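You operate a simulated robot arm through the tools that you are given. There is no shell and no other tool. Be economical: measure what you need, move in short steps, check, and stop when the job is done.

Carry out the task below with a simulated robot arm. There is one attempt and no reset: what you move stays moved.

JOB
Put one of the tape blocks from the top of the crate bench on top of the small box with a blue band.
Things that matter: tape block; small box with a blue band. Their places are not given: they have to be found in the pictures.

Only the result counts: the job must be done as asked and must still hold three seconds after the hand-in. Knocking over, shifting, dropping, spilling or breaking anything else fails it.

ROBOT AND FRAMES
A 7-joint arm with a two-finger parallel gripper, fixed in place. Base frame: the origin is at the foot of the arm, x ahead of it, y to its left, z up; the work surface is at about z = 0.78. Readings come in m, degrees, newtons and seconds.
With the tool pointing down near the work surface it reaches from about 0.22 to 0.68 m from the base axis. Its first joint turns from -66.0 to 66.0 degrees. Payload 2.4 kg.
The tool frame sits at the grasp point between the pads (the TCP): z along the fingers, y along the line on which they close. The tips reach 0.03 m beyond it. The gripper opens to 0.094 m. The fingers are 0.028 m wide and 0.01 m thick; the gripper's body (0.05 by 0.096 m) begins 0.055 m behind the TCP.
Orientation is told as [roll, pitch, yaw] about the base's x, y, z axes, in that order, counted from this pose: with the fingers straight down and closing along the base's y, the tool's x points along the base's -x, its y along +y and its z along -z.

CONTROLS
- The arm moves only by the tool play_rows. Its argument "series" is a list of rows, each an object of numbers (a shift or turn left out is 0, a gripper value left out holds the last): "x", "y", "z": the shift along the tool's x, y, z in m; "rx", "ry", "rz": the turn, a rotation vector about the tool's x, y, z in degrees. In form: [{"x": .., "y": .., "z": .., "rx": .., "ry": .., "rz": ..}, ...]. A call has 1 to 12 rows; each row is the pose to reach, as a shift and turn from the pose commanded when the call began, along the tool's axes at that moment. "grip" is the closure in counts, from 0 (fully open) to 255 (shut), set as the call begins (left out, the last holds). A row lasts 0.2 s, in which the tool goes at most 0.05 m and 8.6 degrees; a call with a longer step from one row to the next is refused whole, and so is a gripper value outside its range. A pose out of reach is approached as far as the arm can. The call stops where the force on the tool passes 40 N (or 10 N more than at its start, if that is more) or the arm is blocked; 0.2 s more then pass. Each finger travels about 0.153 m/s and halts on what it meets, pressing with about 39 N; the grip force reading is that of the motor and also rises with nothing between the fingers. The clock runs only during rows and for 0.2 s after the last one: add rows that repeat a pose to give the fingers time. The reply holds the time, the measured pose of the TCP, the force on the tool along the base axes, the opening and the grip force, in the units named above and with some noise, and new pictures: "pictures" is both (left out), scene, wrist or none.
- Cameras (640 x 400 px; columns grow to the right, rows downward): "scene" is fixed at [0.0456, 0.4838, 1.4359]; the picture's right is [-0.64, -0.77, 0.00], its down [-0.49, 0.41, -0.77] and it looks along [0.59, -0.49, -0.63] (base axes); focal length 322 px, centre (320, 200). "wrist" rides on the gripper at [-0.037, 0, -0.058] in the tool frame; the picture's right is [0.00, -1.00, 0.00], its down [0.97, 0.00, -0.24] and it looks along [0.24, 0.00, 0.97] (tool axes); focal length 218 px, centre (320, 200).
- point_at(camera, pixels): for up to 12 pixels [column, row] of the newest picture of that camera ("zoom" is the newest enlarged one), the place [x, y, z] in the base frame of the surface seen there, good to about 0.002 m. The clock stands still meanwhile.
- close_up(camera, box): a new picture of the part [left, top, right, bottom] of that camera's present view, enlarged. The clock stands still meanwhile.
- finish_job(): hands the job in; it is judged then, once.

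Keep the steps short. Do not move on a guess: measure, check each grasp and each placing, and mend mistakes. In all there are 60 turns and 120 pictures (those below and enlarged ones count). Leave the gripper open and the arm clear of the work at the hand-in unless told otherwise, and finish with a single line.

The tools are called after ">>>" by a JSON object that holds its "fn" and its "kwargs". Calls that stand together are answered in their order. play_rows: Moves the arm, as the interface text tells. Its arguments: {"type":"object","properties":{"series":{"type":"array","items":{"type":"object","properties":{"x":{"type":"number"},"y":{"type":"number"},"z":{"type":"number"},"rx":{"type":"number"},"ry":{"type":"number"},"rz":{"type":"number"}}}},"grip":{"type":"number"},"pictures":{"type":"string","enum":["both","scene","wrist","none"]}},"required":["series"]} The other tools are called the same way: point_at (camera, pixels) gives the place of the surface under pixels of a picture; close_up (camera, box) takes an enlarged picture of a part of a camera's view; finish_job () hands the job in.

At the start:

```text
clock: 0.0
tcp_pos: [0.3569, -0.0492, 1.0125]
ee_rot: [0.0, 0.1, 0.1]
wrist_force: [0.9, -1.2, 0.2]
finger_gap: 0.0942
gripper_force: 0.1
```

scene: 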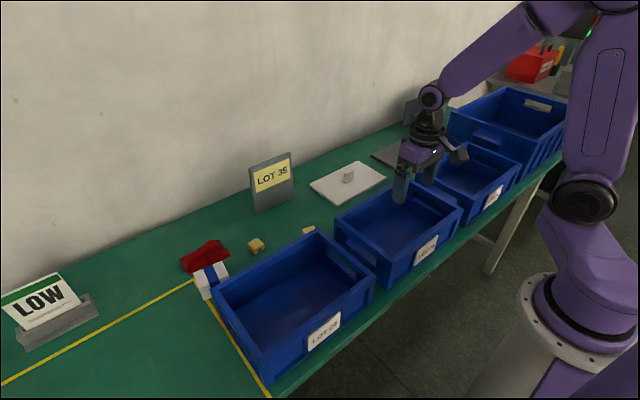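
wrist: 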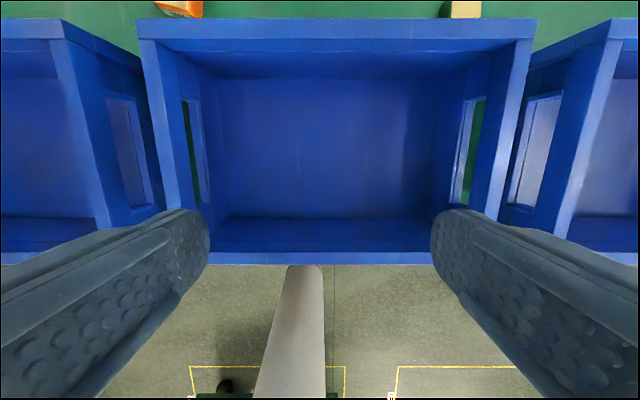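

I see a white box with a blue band near (210,280), and yellow blocks near (256,246) and (308,231). I'll enlarge these areas.

>>> {"fn": "close_up", "kwargs": {"camera": "scene", "box": [170, 210, 330, 310]}}

>>> {"fn": "close_up", "kwargs": {"camera": "scene", "box": [300, 60, 600, 248]}}

```text
4.00 times, centred on (250, 260) of scene
```

zoom: 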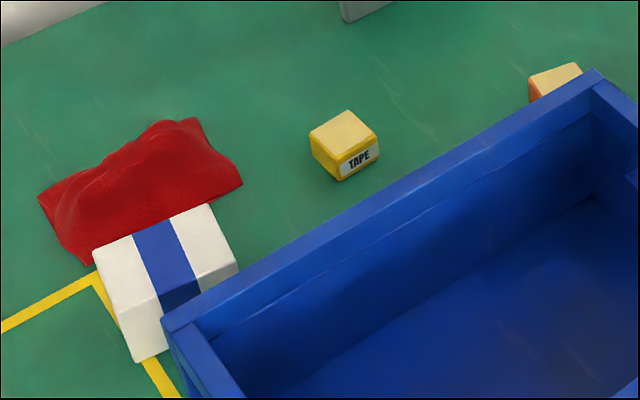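

```text
2.13 times, centred on (450, 154) of scene
```

zoom: 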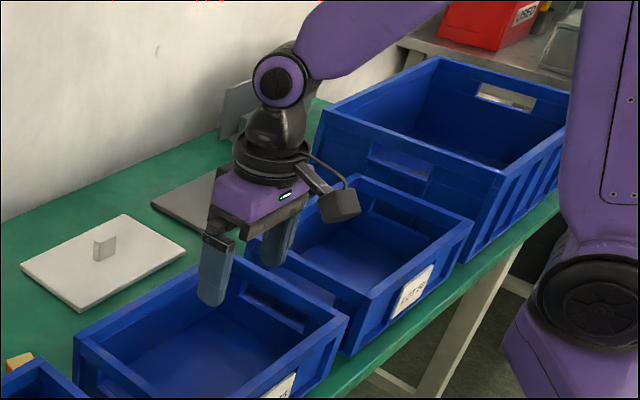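

The block at (256,246) is labelled TAPE. Next I measure its corners, the box top, the crate rim and the cloth.

>>> {"fn": "point_at", "kwargs": {"camera": "scene", "pixels": [[257, 238.5], [248.5, 243.5], [254, 248], [263.5, 243.5], [256, 243], [255, 254.5], [194.5, 273], [221.5, 262], [228, 276], [210.5, 283], [211, 272], [247, 263]]}}

>>> {"fn": "point_at", "kwargs": {"camera": "scene", "pixels": [[307, 229], [212, 291], [317, 230], [207, 243], [228, 254], [217, 240], [200, 255], [205, 298], [272, 250], [240, 250], [255, 268], [220, 258]]}}

```text
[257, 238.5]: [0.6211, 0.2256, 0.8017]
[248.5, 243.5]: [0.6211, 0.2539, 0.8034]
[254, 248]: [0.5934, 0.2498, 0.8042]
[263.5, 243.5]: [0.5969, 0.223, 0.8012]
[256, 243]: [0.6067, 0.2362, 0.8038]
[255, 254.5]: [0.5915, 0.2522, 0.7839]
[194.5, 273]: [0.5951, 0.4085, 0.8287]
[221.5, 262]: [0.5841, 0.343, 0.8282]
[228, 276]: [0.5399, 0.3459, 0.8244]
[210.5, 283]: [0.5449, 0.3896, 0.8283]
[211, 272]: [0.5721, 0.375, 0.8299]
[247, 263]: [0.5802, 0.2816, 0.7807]
```

```text
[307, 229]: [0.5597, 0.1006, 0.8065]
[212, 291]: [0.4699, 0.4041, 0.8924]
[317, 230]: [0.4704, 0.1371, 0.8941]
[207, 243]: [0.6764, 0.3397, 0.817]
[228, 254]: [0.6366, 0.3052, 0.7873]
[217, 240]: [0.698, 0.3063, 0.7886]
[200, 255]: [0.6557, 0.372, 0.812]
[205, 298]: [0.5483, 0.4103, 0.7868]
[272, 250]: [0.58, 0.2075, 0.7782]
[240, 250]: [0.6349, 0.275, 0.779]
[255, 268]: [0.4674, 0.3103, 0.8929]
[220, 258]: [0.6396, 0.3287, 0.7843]
```

The block sits at about (0.607,0.238) with its top at 0.803. The box top is at about (0.567,0.378), z 0.829. Before moving I'll check where the sign stands and how tall it is.

>>> {"fn": "point_at", "kwargs": {"camera": "scene", "pixels": [[250, 170], [290, 155], [258, 210], [293, 197], [235, 290], [340, 225], [310, 242]]}}

>>> {"fn": "play_rows", "kwargs": {"series": [{"x": -0.02, "y": 0.035}, {"x": -0.04, "y": 0.07}, {"x": -0.06, "y": 0.105}, {"x": -0.08, "y": 0.14}, {"x": -0.1, "y": 0.175}, {"x": -0.12, "y": 0.21}, {"x": -0.14, "y": 0.245}, {"x": -0.165, "y": 0.28}, {"x": -0.18, "y": 0.287}, {"x": -0.18, "y": 0.287}], "grip": 0}}

```text
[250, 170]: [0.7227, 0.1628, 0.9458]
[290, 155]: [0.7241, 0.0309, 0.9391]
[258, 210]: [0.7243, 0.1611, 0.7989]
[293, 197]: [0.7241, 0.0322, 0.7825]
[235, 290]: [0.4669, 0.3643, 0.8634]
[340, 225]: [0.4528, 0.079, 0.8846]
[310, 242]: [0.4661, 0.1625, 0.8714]
```

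```text
clock: 2.2
tcp_pos: [0.5379, 0.2386, 1.0134]
ee_rot: [0.1, 0.1, -0.1]
wrist_force: [-0.6, 0.1, -0.1]
finger_gap: 0.094
gripper_force: 0.0
```

scene: 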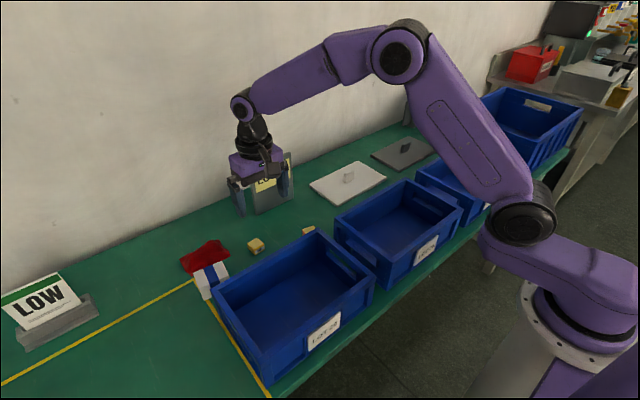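
wrist: 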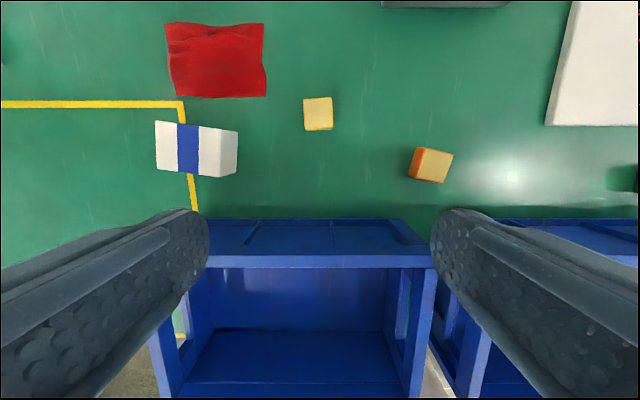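

The wrist camera now shows the block at (318,114) and the box at (190,150). I'll enlarge this for exact edges.

>>> {"fn": "close_up", "kwargs": {"camera": "wrist", "box": [140, 80, 348, 210]}}

```text
3.08 times, centred on (244, 145) of wrist
```

zoom: 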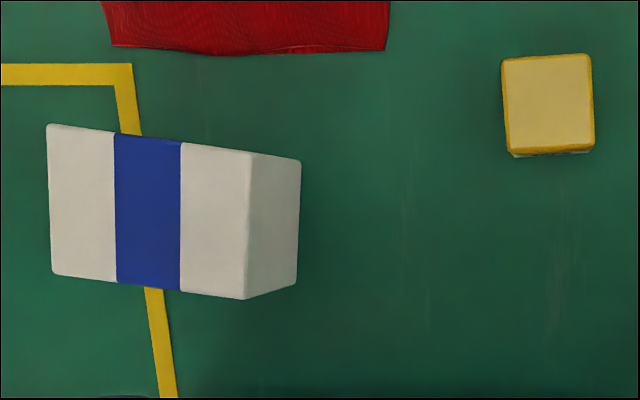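

>>> {"fn": "point_at", "kwargs": {"camera": "zoom", "pixels": [[50, 128], [248, 155], [242, 295], [55, 272], [148, 212], [505, 62], [587, 58], [592, 145], [512, 149], [548, 103]]}}

```text
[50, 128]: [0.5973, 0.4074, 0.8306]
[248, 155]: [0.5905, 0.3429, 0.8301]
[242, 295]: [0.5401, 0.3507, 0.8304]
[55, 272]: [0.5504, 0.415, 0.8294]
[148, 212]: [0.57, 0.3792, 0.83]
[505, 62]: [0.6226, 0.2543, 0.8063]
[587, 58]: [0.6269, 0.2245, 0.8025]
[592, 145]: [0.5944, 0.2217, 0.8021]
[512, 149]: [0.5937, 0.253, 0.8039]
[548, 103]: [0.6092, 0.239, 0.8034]
```

The block centre is (0.609,0.2385), yawed about +3°, and the box top centre is (0.570,0.379). I'll move over the block and come down to just above it.

>>> {"fn": "play_rows", "kwargs": {"series": [{"x": -0.036, "rz": -1.5}, {"x": -0.072, "rz": -3}, {"x": -0.072, "z": 0.04, "rz": -3}, {"x": -0.072, "z": 0.08, "rz": -3}, {"x": -0.072, "z": 0.12, "rz": -3}, {"x": -0.072, "z": 0.14, "rz": -3}, {"x": -0.072, "z": 0.14, "rz": -3}], "grip": 0}}

```text
clock: 3.8
tcp_pos: [0.6085, 0.2403, 0.8716]
ee_rot: [0.1, 0.1, 2.9]
wrist_force: [-0.2, 0.2, -0.2]
finger_gap: 0.094
gripper_force: 0.2
```

scene: 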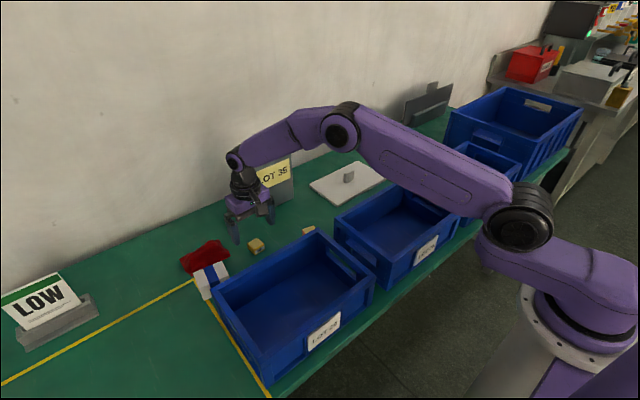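
wrist: 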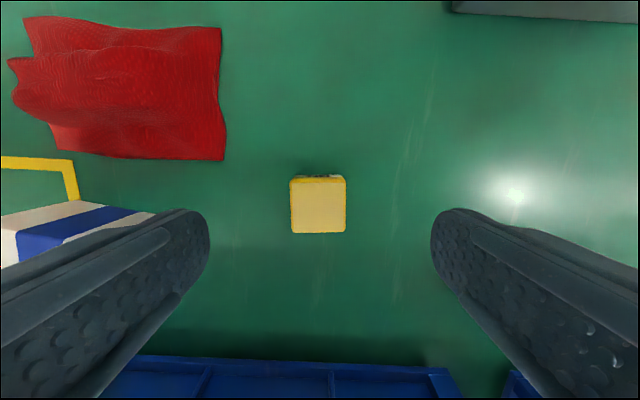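

The block is centred between the fingers and clear of the cloth. I'll descend 0.057 m, which keeps the tips about 5 mm above the bench.

>>> {"fn": "play_rows", "kwargs": {"series": [{"z": 0.025}, {"z": 0.045}, {"z": 0.057}, {"z": 0.057}], "pictures": "wrist"}}

```text
clock: 4.8
tcp_pos: [0.6094, 0.2386, 0.814]
ee_rot: [0.0, 0.0, 3.0]
wrist_force: [-0.3, 0.6, -1.0]
finger_gap: 0.0942
gripper_force: 0.0
```

wrist: 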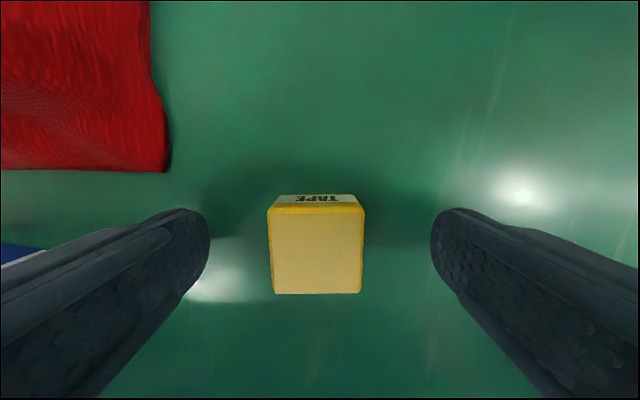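

The height reads 0.814 with the block centred, so I'll close on it.

>>> {"fn": "play_rows", "kwargs": {"series": [{}, {}, {}, {}], "grip": 255, "pictures": "wrist"}}

```text
clock: 5.8
tcp_pos: [0.6097, 0.2388, 0.8151]
ee_rot: [-0.1, 0.0, 3.1]
wrist_force: [0.1, 0.0, 0.6]
finger_gap: 0.0325
gripper_force: 39.2
```

wrist: 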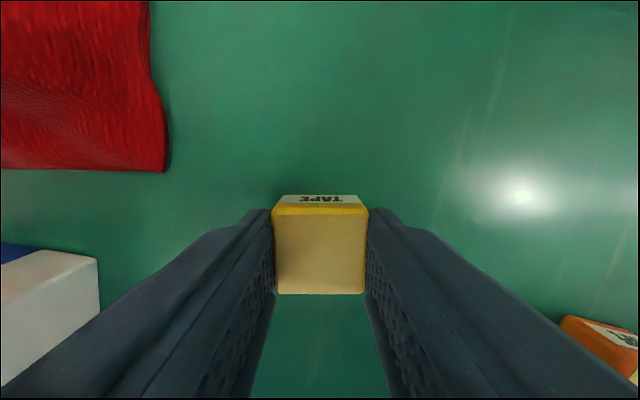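

It holds the block at a 0.0325 gap and 39 N. I'll lift it straight up.

>>> {"fn": "play_rows", "kwargs": {"series": [{"z": -0.02}, {"z": -0.05}, {"z": -0.08}, {"z": -0.11}, {"z": -0.11}]}}

```text
clock: 7.0
tcp_pos: [0.61, 0.2354, 0.9254]
ee_rot: [0.0, 0.0, 3.0]
wrist_force: [0.1, 0.4, -0.4]
finger_gap: 0.0327
gripper_force: 39.4
```

scene: 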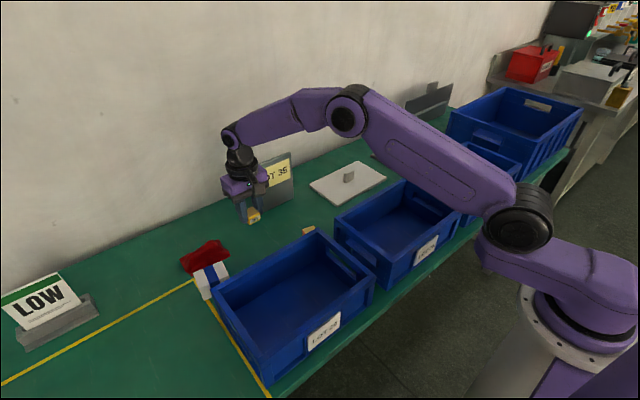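
wrist: 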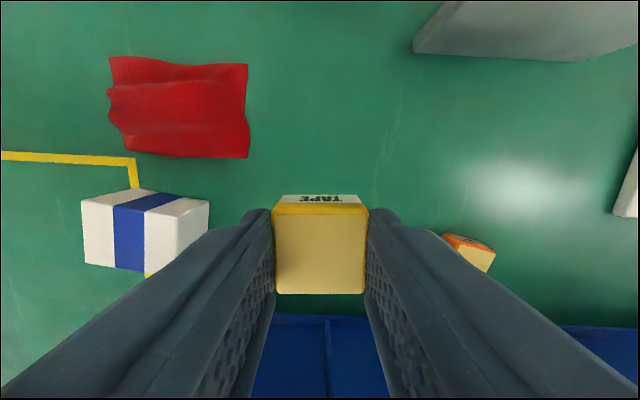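

The lift is good. I'll carry the block over the box centre (0.570,0.379), turning to match the box's yaw of about -8°.

>>> {"fn": "play_rows", "kwargs": {"series": [{"x": 0.007, "y": 0.03, "rz": 2}, {"x": 0.015, "y": 0.065, "rz": 5}, {"x": 0.024, "y": 0.105, "rz": 8}, {"x": 0.03, "y": 0.135, "rz": 11}, {"x": 0.0316, "y": 0.1423, "rz": 11}, {"x": 0.0316, "y": 0.1423, "rz": 11}, {"x": 0.0316, "y": 0.1423, "rz": 11}]}}

```text
clock: 8.6
tcp_pos: [0.5685, 0.3781, 0.9249]
ee_rot: [0.1, 0.0, -8.0]
wrist_force: [0.4, -0.5, 0.8]
finger_gap: 0.0325
gripper_force: 39.2
```

scene: 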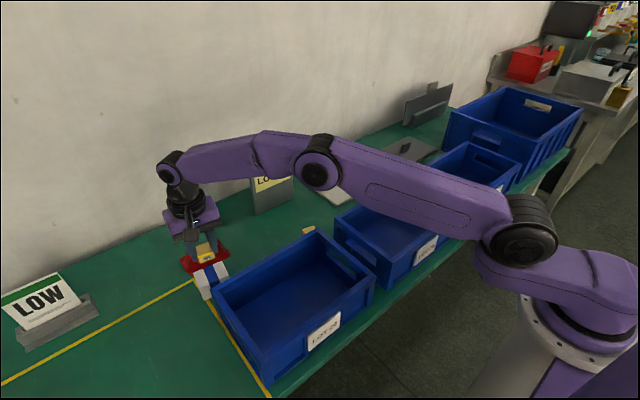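
wrist: 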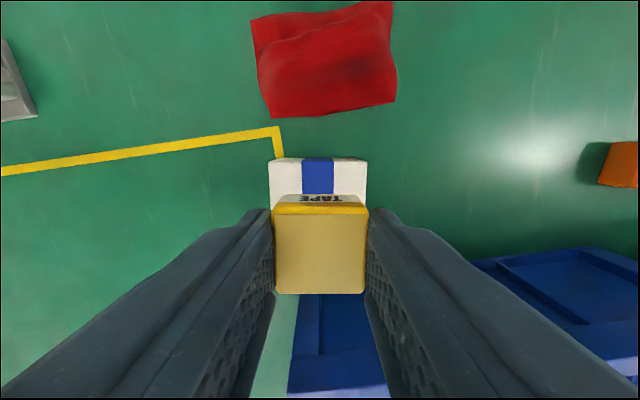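

Aligned with the box. Contact is expected at a TCP height of about 0.866, so I'll lower to 0.870 first.

>>> {"fn": "play_rows", "kwargs": {"series": [{"z": 0.02}, {"z": 0.04}, {"z": 0.05}, {"z": 0.055}, {"z": 0.055}]}}

```text
clock: 9.8
tcp_pos: [0.5703, 0.3769, 0.87]
ee_rot: [0.1, 0.0, -8.0]
wrist_force: [0.7, -0.4, -1.1]
finger_gap: 0.0324
gripper_force: 38.9
```

scene: 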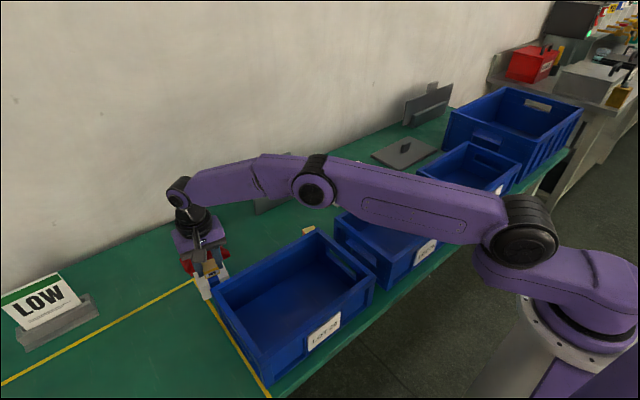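
wrist: 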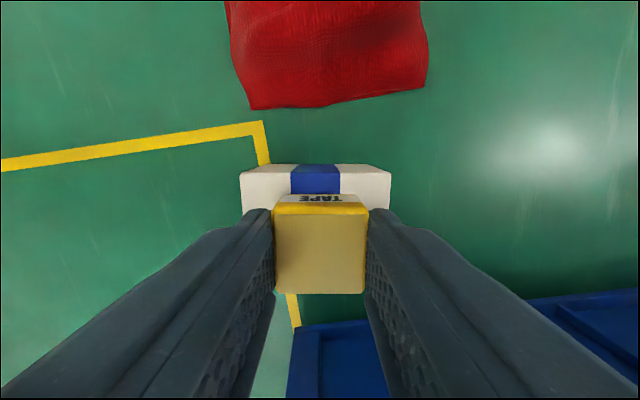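

No contact yet. I'll check the alignment in an enlarged scene view.

>>> {"fn": "close_up", "kwargs": {"camera": "scene", "box": [160, 225, 270, 310]}}

>>> {"fn": "point_at", "kwargs": {"camera": "wrist", "pixels": [[243, 168], [387, 168], [320, 166], [320, 210], [320, 290], [320, 250]]}}

```text
4.71 times, centred on (215, 268) of scene
```

zoom: 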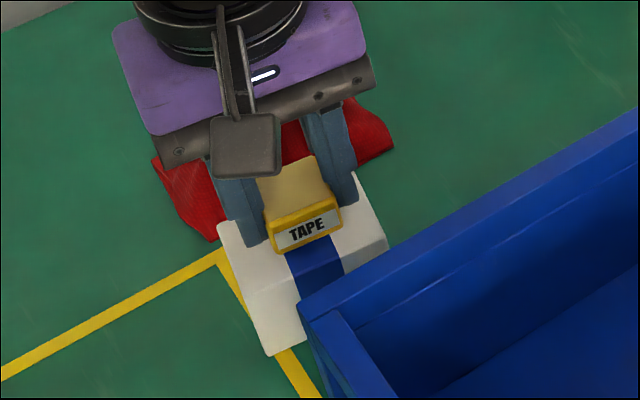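

```text
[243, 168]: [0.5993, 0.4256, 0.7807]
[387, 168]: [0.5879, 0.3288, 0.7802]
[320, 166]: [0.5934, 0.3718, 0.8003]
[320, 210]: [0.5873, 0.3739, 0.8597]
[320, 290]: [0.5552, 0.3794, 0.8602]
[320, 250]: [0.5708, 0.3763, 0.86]
```

The block spans x 0.555–0.587, within the box top. I'll lower it gently by millimetres, watching the force.

>>> {"fn": "play_rows", "kwargs": {"series": [{"z": 0.0015}, {"z": 0.003}, {"z": 0.004}, {"z": 0.0045}, {"z": 0.0045}], "pictures": "none"}}

```text
clock: 11.0
tcp_pos: [0.5712, 0.3788, 0.8671]
ee_rot: [0.0, 0.0, -7.9]
wrist_force: [-0.8, -1.7, -0.2]
finger_gap: 0.0324
gripper_force: 39.1
```

>>> {"fn": "play_rows", "kwargs": {"series": [{"z": 0.0005}, {"z": 0.001}, {"z": 0.001}], "pictures": "none"}}

>>> {"fn": "close_up", "kwargs": {"camera": "scene", "box": [190, 245, 250, 285]}}

>>> {"fn": "point_at", "kwargs": {"camera": "wrist", "pixels": [[320, 250], [310, 230], [330, 260]]}}

```text
clock: 11.8
tcp_pos: [0.5693, 0.3786, 0.8649]
ee_rot: [0.0, 0.0, -8.0]
wrist_force: [0.0, -0.1, -0.4]
finger_gap: 0.0325
gripper_force: 39.1
```

```text
10.00 times, centred on (220, 265) of scene
```

zoom: 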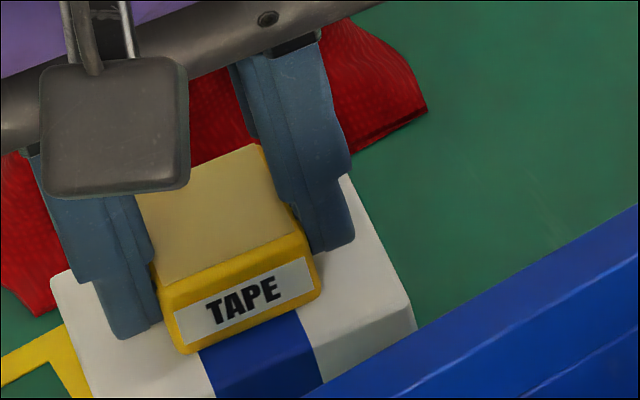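

```text
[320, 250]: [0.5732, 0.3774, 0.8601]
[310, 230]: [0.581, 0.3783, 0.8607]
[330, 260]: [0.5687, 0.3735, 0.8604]
```

There is no force yet, so I'll go on half a millimetre at a time.

>>> {"fn": "play_rows", "kwargs": {"series": [{"z": 0.0005}, {"z": 0.001}, {"z": 0.001}], "pictures": "none"}}

```text
clock: 12.6
tcp_pos: [0.5692, 0.3785, 0.8661]
ee_rot: [-0.1, -0.1, -8.0]
wrist_force: [0.0, -0.2, 2.6]
finger_gap: 0.0323
gripper_force: 38.3
```

The vertical force is now 2.6 N, which may be first contact. One more half millimetre should confirm it.

>>> {"fn": "play_rows", "kwargs": {"series": [{"z": 0.0005}, {"z": 0.0005}], "pictures": "none"}}

```text
clock: 13.2
tcp_pos: [0.5701, 0.3775, 0.8637]
ee_rot: [0.1, -0.1, -8.0]
wrist_force: [-1.2, -1.9, 8.0]
finger_gap: 0.0325
gripper_force: 39.3
```

Contact is firm at 8 N. I'll release.

>>> {"fn": "play_rows", "kwargs": {"series": [{}, {}, {}, {}], "grip": 0}}

```text
clock: 14.2
tcp_pos: [0.5706, 0.3779, 0.8643]
ee_rot: [0.0, 0.0, -8.1]
wrist_force: [0.0, -0.3, -0.2]
finger_gap: 0.0941
gripper_force: 0.1
```

scene: 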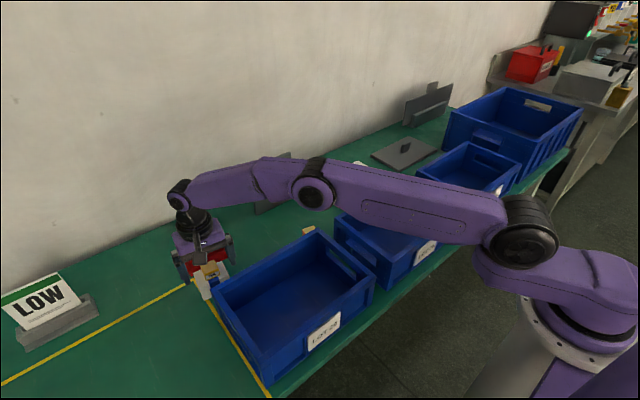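
wrist: 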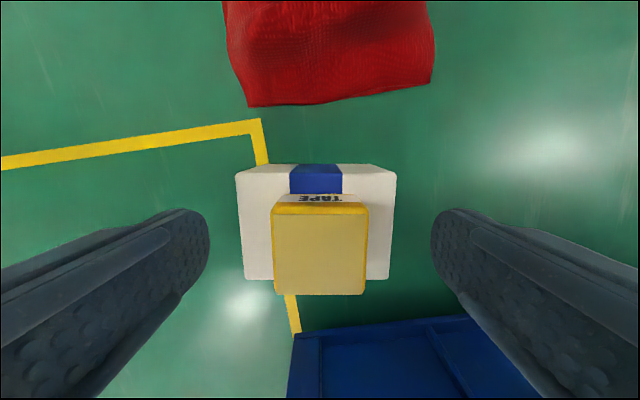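

The block rests on the box and the fingers are clear. I'll rise straight up, then back away.

>>> {"fn": "play_rows", "kwargs": {"series": [{"z": -0.02}, {"z": -0.06}, {"z": -0.1}, {"z": -0.14}, {"z": -0.16}, {"z": -0.16, "x": 0.04, "y": -0.02}, {"z": -0.16, "x": 0.08, "y": -0.05}, {"z": -0.16, "x": 0.1, "y": -0.08}, {"z": -0.16, "x": 0.1, "y": -0.08}]}}

>>> {"fn": "close_up", "kwargs": {"camera": "scene", "box": [170, 220, 290, 310]}}

```text
clock: 16.2
tcp_pos: [0.4582, 0.3139, 1.0233]
ee_rot: [0.1, 0.0, -8.0]
wrist_force: [1.1, -0.5, 1.3]
finger_gap: 0.094
gripper_force: 0.2
```

scene: 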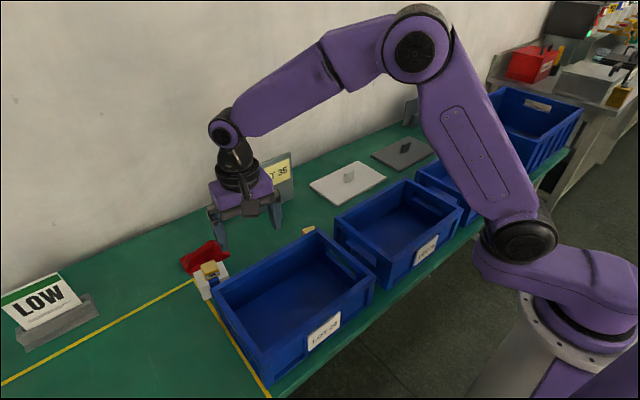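
wrist: 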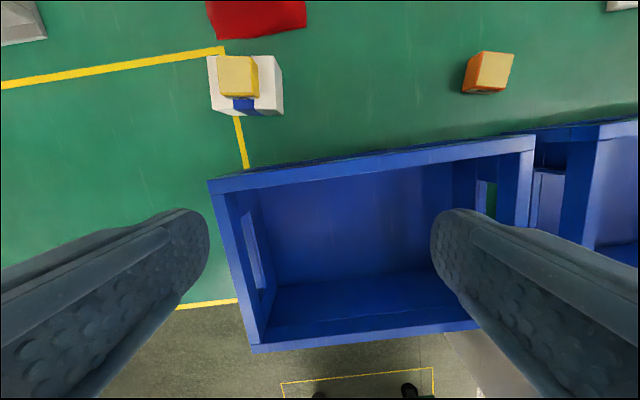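

```text
4.44 times, centred on (230, 265) of scene
```

zoom: 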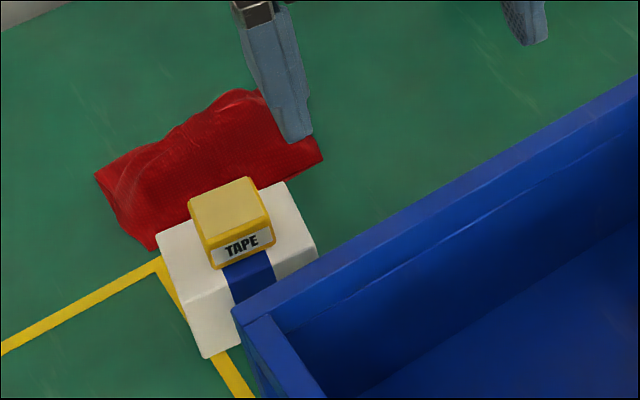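

The tape block sits flat on the banded box, nothing else has moved, and the gripper is open and clear. Handing in.

>>> {"fn": "finish_job", "kwargs": {}}

```text
The job is handed in.
```

The TAPE block is on top of the small box with the blue band, the gripper is open and clear, and the job is handed in.
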